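You operate a simulated robot arm through the tools that you are given. There is no shell and no other tool. Be economical: measure what you need, move in short steps, check, and stop when the job is done.

Carry out the task below with a simulated robot arm. There is one attempt and no reset: what you move stays moved.

## Task
Take the small battery from the beige table and leave it on the silver disc.
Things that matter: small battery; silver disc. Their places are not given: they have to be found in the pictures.

Only the result counts: the job must be done as asked and must still hold three seconds after the hand-in. Knocking over, shifting, dropping, spilling or breaking anything else fails it.

## Robot
A 7-joint arm with a two-finger parallel gripper, fixed in place. Base frame: the origin is at the foot of the arm, x ahead of it, y to its left, z up; the work surface is at about z = 0. Units: mm, rad, N and s.
With the tool pointing down near the work surface it reaches from about 220 to 580 mm from the base axis. Its first joint turns from -1.152 to 1.152 rad. Payload 2.5 kg.
Tool frame: the origin (TCP) lies between the finger pads and is the grasp point; the fingertips stand 23 mm ahead of it; z points along the fingers, y is the line along which they close. The gripper opens to 94 mm. The fingers are 38 mm wide and 10 mm thick; the gripper's body (54 by 96 mm) begins 39 mm behind the TCP.
Orientation is that of the tool frame in the base frame, as a unit quaternion [w, x, y, z]. With the fingers straight down and closing along the base's y, the tool's x points along the base's -x, its y along +y and its z along -z.

## Interface
- The arm moves only by the tool move_arm. Its argument "moves" is a list of rows, each an object (a shift or turn left out is 0, a gripper value left out holds the last) with "dr": the turn, a rotation vector about the tool's x, y, z in rad, a list of three; "offset": the shift along the tool's x, y, z in mm, a list of three; "grip": the finger opening in mm, from 0 to 94. In form: [{"dr": [ax, ay, az], "offset": [dx, dy, dz], "grip": grip}, ...]. A call has 1 to 10 rows; each row shifts and turns the commanded pose from where the row before left it, along the tool's axes as they then stand. A row lasts 0.2 s, in which the tool goes at most 50 mm and 0.15 rad; a call with a longer step from one row to the next is refused whole, and so is a gripper value outside its range. Where a pose cannot be reached the arm comes as near as it can. A force on the tool above 40 N (or 10 N above the force at the start of the call, whichever is more), or a blocked arm, ends the call early, and 0.2 s more pass. The fingers move at their own pace (about 108 mm/s each) and stop on an object; they squeeze with about 35 N. The grip force told is the motor's: it shows also when the fingers shut on nothing. Time passes only in rows, and 0.2 s behind the last, so rows that do not move let the fingers close. The reply holds the time, the measured pose of the TCP, the force on the tool along the base axes, the opening and the grip force, in the units named above and with some noise, and new pictures: "pictures" is both (left out), scene, wrist or none.
- Cameras (640 x 400 px; columns grow to the right, rows downward): "scene" is fixed at [152.2, -429.4, 540.3]; the picture's right is [0.51, -0.86, 0.00], its down [-0.60, -0.36, -0.71] and it looks along [0.61, 0.36, -0.70] (base axes); focal length 338 px, centre (320, 200). "wrist" rides on the gripper at [-39, 0, -44] in the tool frame; the picture's right is [0.00, -1.00, 0.00], its down [0.97, 0.00, -0.24] and it looks along [0.24, 0.00, 0.97] (tool axes); focal length 218 px, centre (320, 200).
- point_at(camera, pixels): for up to 12 pixels [column, row] of the newest picture of that camera ("zoom" is the newest enlarged one), the place [x, y, z] in the base frame of the surface seen there, good to about 2 mm, but the place of the scene camera against the robot may be out by one fixed shift of up to 25 mm in any direction. The clock stands still meanwhile.
- zoom(camera, box): a new picture of the part [left, top, right, bottom] of that camera's present view, enlarged. The clock stands still meanwhile.
- finish_job(): hands the job in; it is judged then, once.

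Go step by step. Measure first, check grasps and placings, and put right what went wrong. The budget is 60 turns and 150 pictures, counting those below and the enlarged ones. Unless the task says otherwise, let go and move clear before handing in, and close with one line.

The tools are called after "Request:" by a JSON object that holds its "fn" and its "kwargs". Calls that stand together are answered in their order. move_arm: Moves the arm, as the interface text tells. Its arguments: {"type":"object","properties":{"moves":{"type":"array"},"pictures":{"type":"string","enum":["both","scene","wrist","none"]}},"required":["moves"]} The other tools are called the same way: point_at (camera, pixels) gives the place of the surface under pixels of a picture; zoom (camera, box) takes an enlarged picture of a part of a camera's view; finish_job () hands the job in.

At the start:

```text
clock: 0.0
tcp_pos: [322.7, -179.6, 296.7]
tcp_rot: [0.0, 0.0, 1.0, 0.0]
force: [-0.2, -0.3, -0.1]
width: 93.7
grip_force: 0.0
```

scene: 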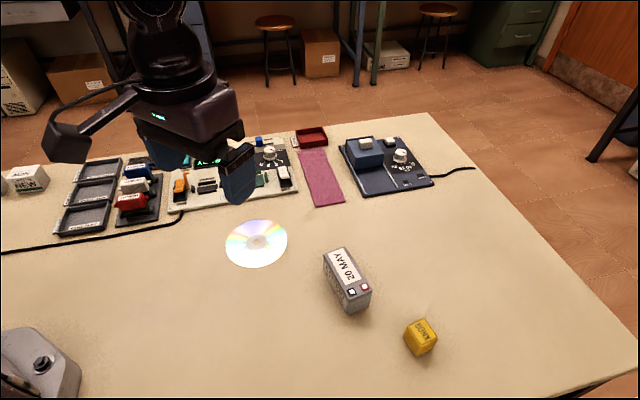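
wrist: 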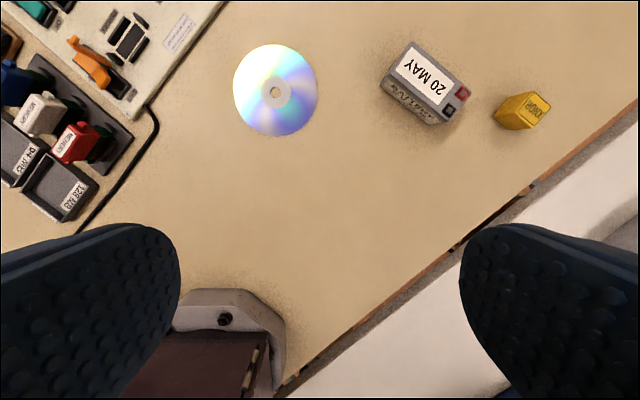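

The disc shows at wrist (275,90), the grey battery with terminals at (425,82), and a yellow block at (522,110). I'll measure them and look closer.

Request:
{"fn": "zoom", "kwargs": {"camera": "wrist", "box": [220, 20, 580, 150]}}

Request:
{"fn": "zoom", "kwargs": {"camera": "scene", "box": [210, 200, 460, 370]}}

Request:
{"fn": "point_at", "kwargs": {"camera": "wrist", "pixels": [[275, 90], [234, 90], [317, 90], [275, 44], [275, 135], [411, 42], [390, 75], [440, 108], [470, 90], [383, 85], [432, 122], [425, 75]]}}

Request:
{"fn": "point_at", "kwargs": {"camera": "scene", "pixels": [[256, 243], [323, 255], [345, 247], [371, 288], [349, 296], [350, 314], [345, 270], [256, 220], [256, 267], [421, 330]]}}

```text
1.78 times, centred on (400, 85) of wrist
```

zoom: 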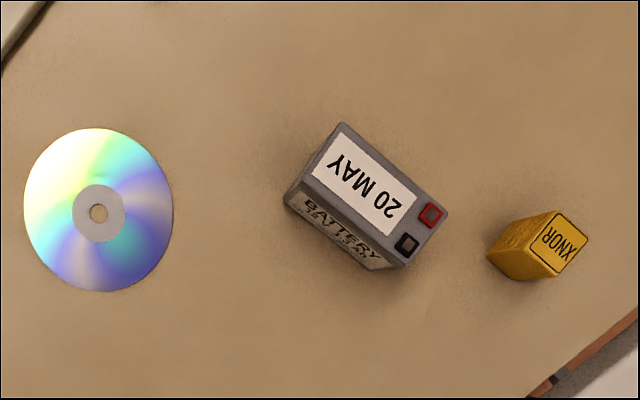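

```text
2.35 times, centred on (335, 285) of scene
```

zoom: 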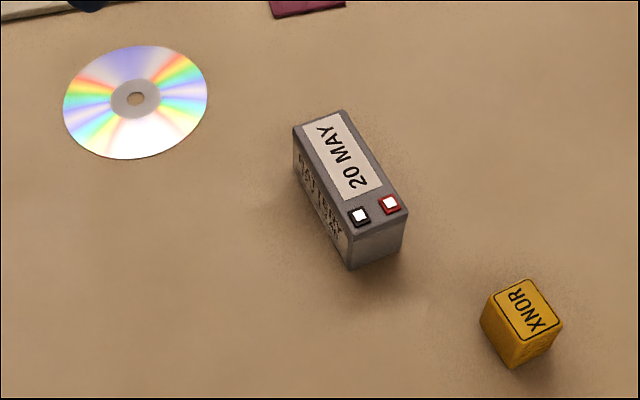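

```text
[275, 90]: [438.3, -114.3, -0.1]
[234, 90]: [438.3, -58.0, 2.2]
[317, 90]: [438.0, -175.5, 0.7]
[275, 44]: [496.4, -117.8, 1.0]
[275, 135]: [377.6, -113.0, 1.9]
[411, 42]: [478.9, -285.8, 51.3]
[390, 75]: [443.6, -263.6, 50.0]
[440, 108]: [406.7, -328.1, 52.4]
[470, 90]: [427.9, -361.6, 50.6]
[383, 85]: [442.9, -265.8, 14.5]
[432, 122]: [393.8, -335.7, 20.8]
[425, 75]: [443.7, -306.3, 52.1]
```

```text
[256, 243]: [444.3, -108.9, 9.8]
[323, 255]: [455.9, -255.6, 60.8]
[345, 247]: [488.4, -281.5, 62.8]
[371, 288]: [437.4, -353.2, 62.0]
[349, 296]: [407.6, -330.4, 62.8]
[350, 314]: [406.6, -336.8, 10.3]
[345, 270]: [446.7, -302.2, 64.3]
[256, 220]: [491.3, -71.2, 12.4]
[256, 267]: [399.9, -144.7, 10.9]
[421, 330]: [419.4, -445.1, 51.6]
```

The battery centre is about (441,-311), top at z≈51, about 87 x 42 mm with the long axis at about 56°. The disc centre is about (438,-114). I'll move above the battery and turn the tool so the fingers close on its short side.

Request:
{"fn": "move_arm", "kwargs": {"moves": [{"offset": [-29.5, -32.9, 0], "grip": 94}, {"offset": [-29.5, -32.9, 0]}, {"offset": [-29.5, -32.9, 0]}, {"offset": [-29.5, -32.9, 0]}, {"dr": [0, 0, -0.15]}, {"dr": [0, 0, -0.15]}, {"dr": [0, 0, -0.15]}, {"dr": [0, 0, -0.15]}, {"dr": [0, 0, -0.15]}, {"dr": [0, 0, -0.15]}]}}

```text
clock: 2.2
tcp_pos: [440.5, -311.7, 296.8]
tcp_rot: [0.0, -0.437, 0.9, 0.0]
force: [0.1, 0.0, 0.0]
width: 93.9
grip_force: 0.0
```

scene: 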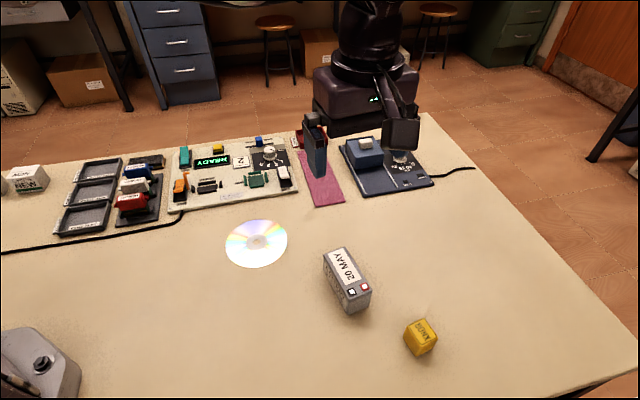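
wrist: 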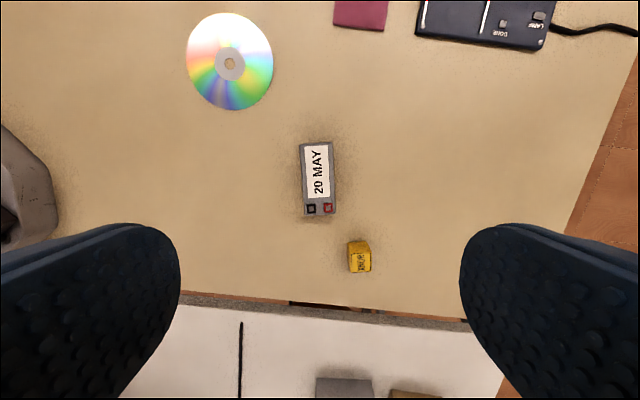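

The battery is almost aligned in the wrist view at (318,178). I'll measure its top corners for the fine correction.

Request:
{"fn": "zoom", "kwargs": {"camera": "wrist", "box": [250, 120, 390, 240]}}

Request:
{"fn": "point_at", "kwargs": {"camera": "wrist", "pixels": [[302, 146], [331, 144], [307, 212], [333, 212], [318, 178], [230, 63], [188, 63], [272, 63], [230, 16], [230, 107]]}}

```text
3.33 times, centred on (320, 180) of wrist
```

zoom: 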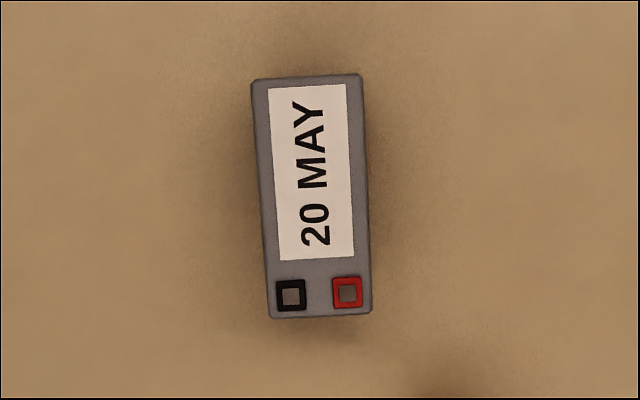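

```text
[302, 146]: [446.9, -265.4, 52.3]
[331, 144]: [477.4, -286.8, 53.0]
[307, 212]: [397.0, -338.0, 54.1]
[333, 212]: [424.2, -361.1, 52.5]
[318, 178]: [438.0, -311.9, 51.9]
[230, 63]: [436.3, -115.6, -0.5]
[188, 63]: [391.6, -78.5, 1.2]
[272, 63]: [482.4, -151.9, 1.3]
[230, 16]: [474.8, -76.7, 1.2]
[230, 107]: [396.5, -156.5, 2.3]
```

The battery's long axis is at about 55° (the tool is at 51.8°) and its centre is about (437,-312.5). I'll correct that and descend to just above it.

Request:
{"fn": "move_arm", "kwargs": {"moves": [{"dr": [0, 0, -0.056]}, {"offset": [2.8, 2.3, 45]}, {"offset": [0, 0, 45]}, {"offset": [0, 0, 45]}, {"offset": [0, 0, 45]}, {}]}}

```text
clock: 3.6
tcp_pos: [438.9, -314.3, 115.1]
tcp_rot: [0.0, -0.46, 0.888, 0.0]
force: [0.1, -0.1, 0.5]
width: 94.0
grip_force: 0.1
```

scene: 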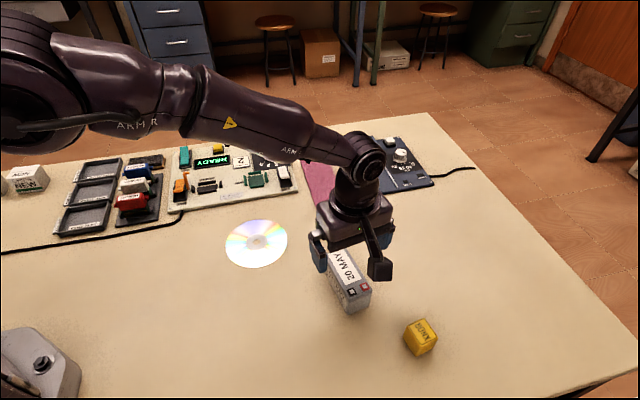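
wrist: 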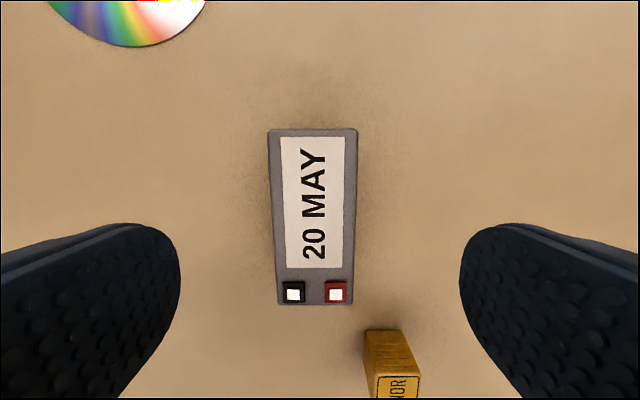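

The battery sits about 5 px left of centre (columns 268–358). I'll measure the corners once more before the final descent.

Request:
{"fn": "point_at", "kwargs": {"camera": "wrist", "pixels": [[272, 133], [354, 133], [280, 300], [350, 300], [313, 215]]}}

```text
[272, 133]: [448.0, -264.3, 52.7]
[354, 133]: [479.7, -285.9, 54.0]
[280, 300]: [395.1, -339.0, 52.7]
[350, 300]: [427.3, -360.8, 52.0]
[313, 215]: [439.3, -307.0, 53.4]
```

The centre is (437.5,-312.5) and the angle matches. I'll nudge 2 mm, descend to z≈30 and grip.

Request:
{"fn": "move_arm", "kwargs": {"moves": [{"offset": [-0.7, 2.2, 25]}, {"offset": [0, 0, 30]}, {"offset": [0, 0, 30]}, {}, {"grip": 30}, {"grip": 30}, {"grip": 30}]}}

```text
clock: 5.2
tcp_pos: [437.4, -309.9, 30.4]
tcp_rot: [0.0, -0.46, 0.888, 0.0]
force: [0.3, 0.3, 0.2]
width: 43.6
grip_force: 34.8
```

scene: 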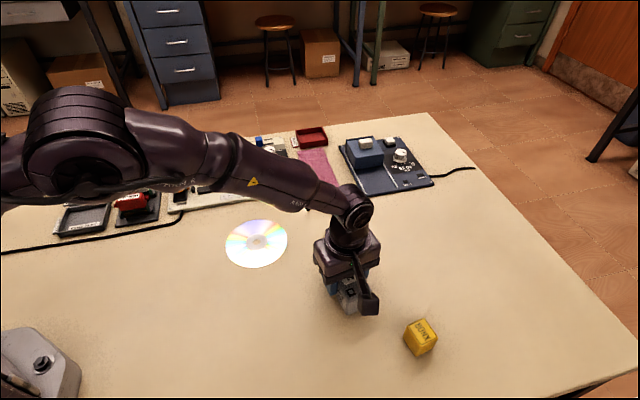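
wrist: 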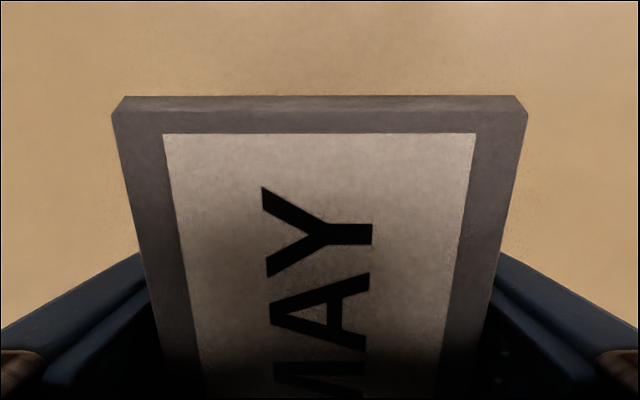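

The grip holds at 43.6 mm with 35 N. I'll lift 60 mm and check.

Request:
{"fn": "move_arm", "kwargs": {"moves": [{"offset": [0, 0, -15]}, {"offset": [0, 0, -20]}, {"offset": [0, 0, -25]}, {}]}}

```text
clock: 6.2
tcp_pos: [435.9, -310.0, 90.3]
tcp_rot: [-0.001, -0.46, 0.888, 0.001]
force: [-0.4, -0.8, -5.8]
width: 43.4
grip_force: 34.9
```

scene: 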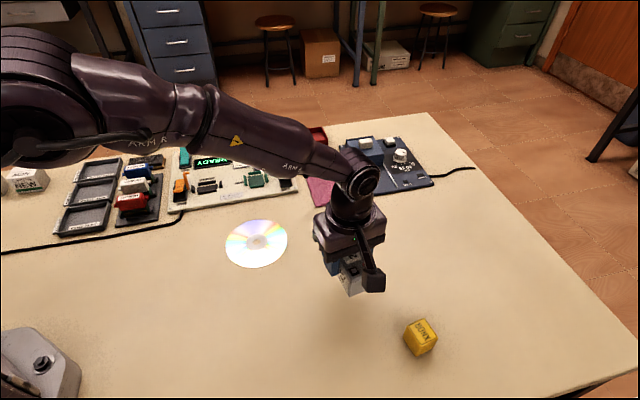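
wrist: 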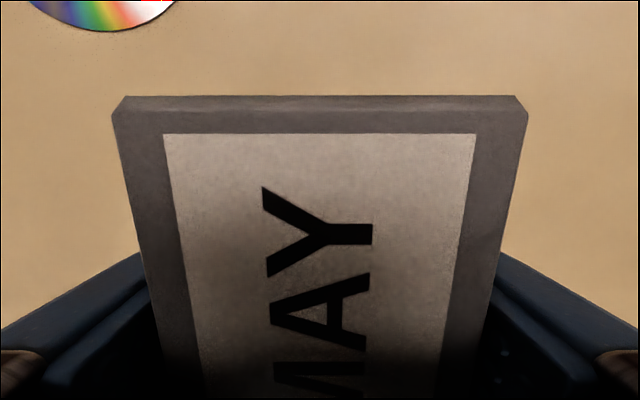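

The battery is lifted, with a 5.8 N load. Now I'll carry it at the same height to above the disc centre at about (437,-115.5).

Request:
{"fn": "move_arm", "kwargs": {"moves": [{"offset": [-15, 10.4, 0]}, {"offset": [-32.3, 22.4, 0]}, {"offset": [-32.3, 22.4, 0]}, {"offset": [-32.3, 22.4, 0]}, {"offset": [-32.3, 22.4, 0]}, {"offset": [-17.3, 11.9, 0]}, {}, {}]}}

```text
clock: 8.0
tcp_pos: [437.4, -113.5, 90.1]
tcp_rot: [0.0, -0.46, 0.888, 0.0]
force: [0.2, 0.0, -5.2]
width: 43.5
grip_force: 35.1
```

scene: 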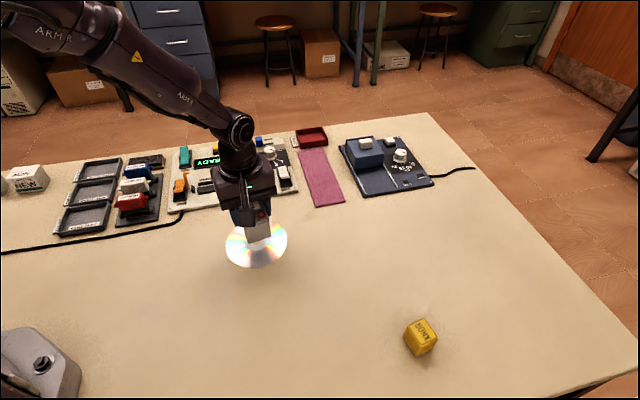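
wrist: 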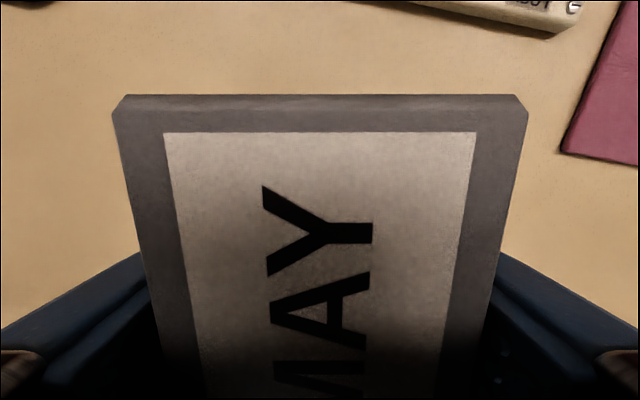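

It is positioned over the disc. I'll lower it to z≈34 and then in small steps towards contact.

Request:
{"fn": "move_arm", "kwargs": {"moves": [{"offset": [0, 0, 20]}, {"offset": [0, 0, 20]}, {"offset": [0, 0, 12]}, {"offset": [0, 0, 4]}, {"offset": [0, 0, 1]}, {"offset": [0, 0, 1]}, {}]}}

```text
clock: 9.6
tcp_pos: [436.6, -113.0, 32.4]
tcp_rot: [-0.001, -0.46, 0.888, 0.0]
force: [-0.5, -0.2, -6.0]
width: 43.3
grip_force: 35.1
```

scene: 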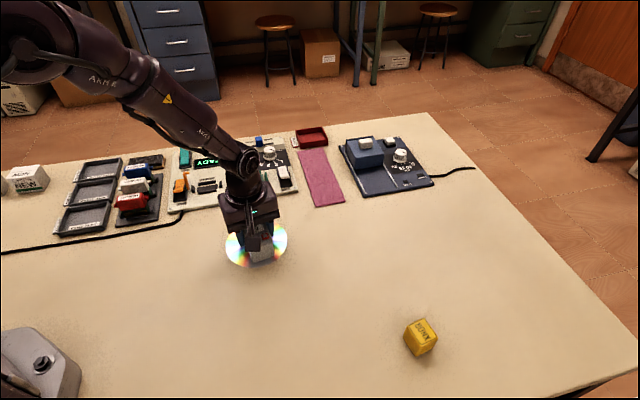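
wrist: 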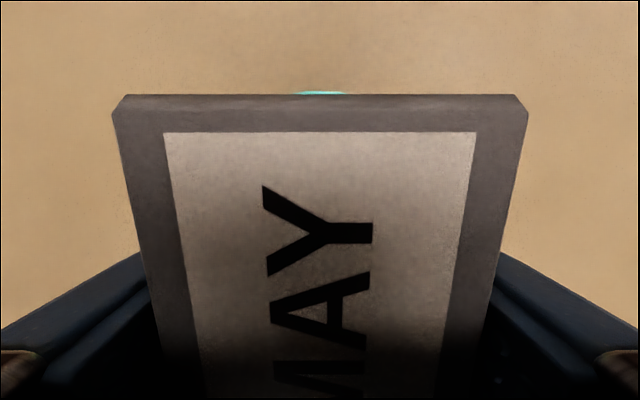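

The load is still carried by the arm (-6 N), so there is no contact yet. I'll lower in 0.5 mm steps.

Request:
{"fn": "move_arm", "kwargs": {"moves": [{"offset": [0, 0, 0.5]}, {"offset": [0, 0, 0.5]}, {}], "pictures": "none"}}

```text
clock: 10.4
tcp_pos: [437.2, -113.2, 31.8]
tcp_rot: [0.002, -0.46, 0.888, 0.0]
force: [0.7, 1.4, 5.2]
width: 43.5
grip_force: 35.0
```

The force turned to +5 N, so the battery is resting on the disc. I'll open slowly and stay in place.

Request:
{"fn": "move_arm", "kwargs": {"moves": [{"grip": 48}, {"grip": 60}, {"grip": 80}, {"grip": 94}, {}]}}

```text
clock: 11.6
tcp_pos: [436.7, -113.6, 32.1]
tcp_rot: [0.0, -0.46, 0.888, 0.0]
force: [-0.5, -0.7, -0.7]
width: 93.8
grip_force: 0.1
```

scene: 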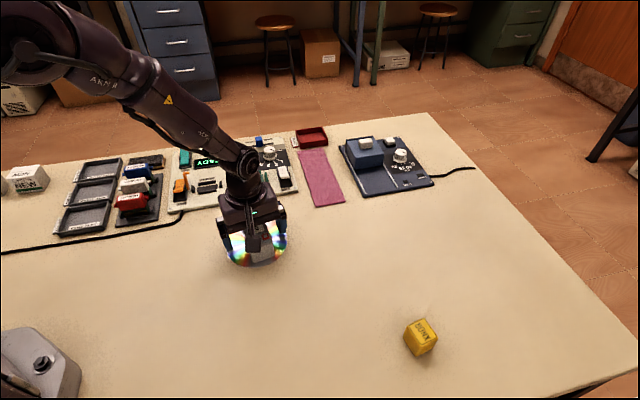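
wrist: 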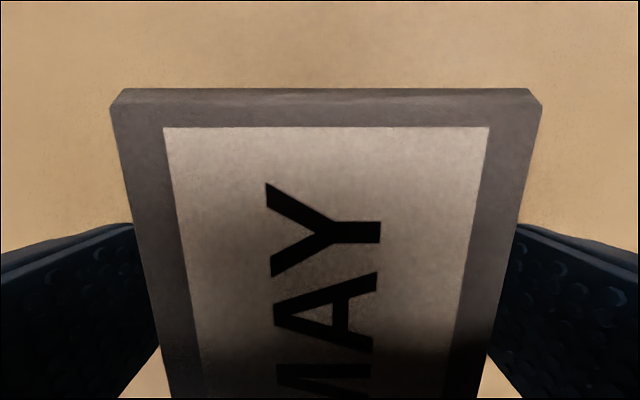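

The fingers are open and the battery is standing free. I'll rise straight up and check.

Request:
{"fn": "move_arm", "kwargs": {"moves": [{"offset": [0, 0, -20]}, {"offset": [0, 0, -45]}, {"offset": [0, 0, -45]}, {"offset": [0, 0, -45]}, {"offset": [0, 0, -45]}, {}]}}

```text
clock: 13.0
tcp_pos: [436.3, -114.2, 235.5]
tcp_rot: [-0.001, -0.46, 0.888, 0.0]
force: [-0.6, 0.1, 0.8]
width: 94.0
grip_force: 0.0
```

scene: 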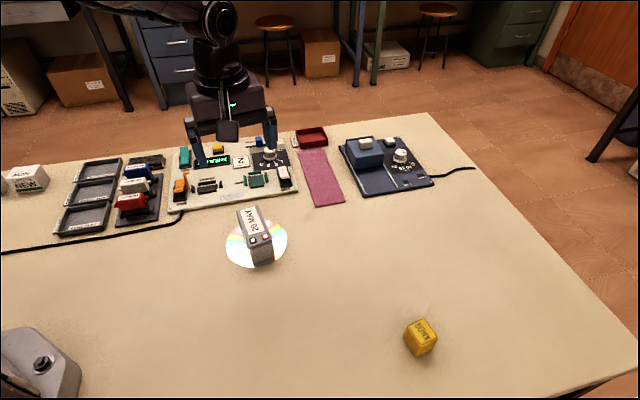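
wrist: 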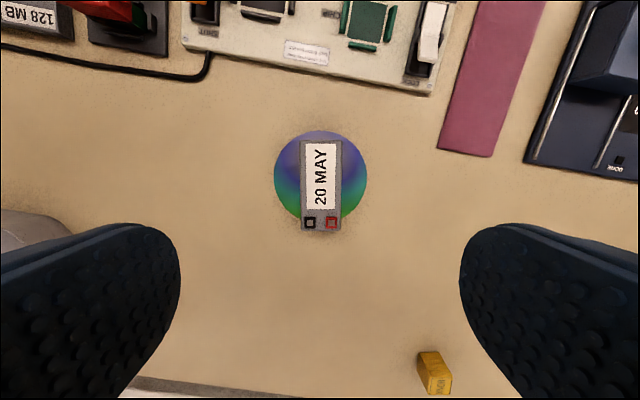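

The battery stands on the disc at wrist (320,185). A close-up will confirm it is centred and the disc hasn't moved.

Request:
{"fn": "zoom", "kwargs": {"camera": "scene", "box": [206, 190, 306, 280]}}

Request:
{"fn": "point_at", "kwargs": {"camera": "wrist", "pixels": [[303, 144], [340, 143], [305, 226], [338, 226], [277, 178], [365, 178], [320, 133]]}}

```text
4.44 times, centred on (256, 235) of scene
```

zoom: 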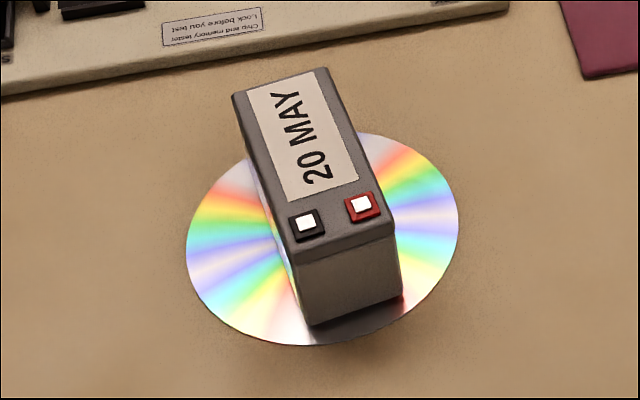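

```text
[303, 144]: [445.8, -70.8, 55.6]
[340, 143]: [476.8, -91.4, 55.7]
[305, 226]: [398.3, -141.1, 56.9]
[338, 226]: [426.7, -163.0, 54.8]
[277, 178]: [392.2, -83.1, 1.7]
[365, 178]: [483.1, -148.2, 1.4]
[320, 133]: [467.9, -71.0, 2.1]
```

The battery's centre is (437,-117) and the disc's is (437,-116). The battery stands upright, fully on the disc, and nothing else has moved, so I'll hand in.

Request:
{"fn": "finish_job", "kwargs": {}}

```text
The job is handed in.
```

The small battery is standing upright on the silver disc, centred to within about 2 mm; the gripper is open and clear, and nothing else was disturbed.
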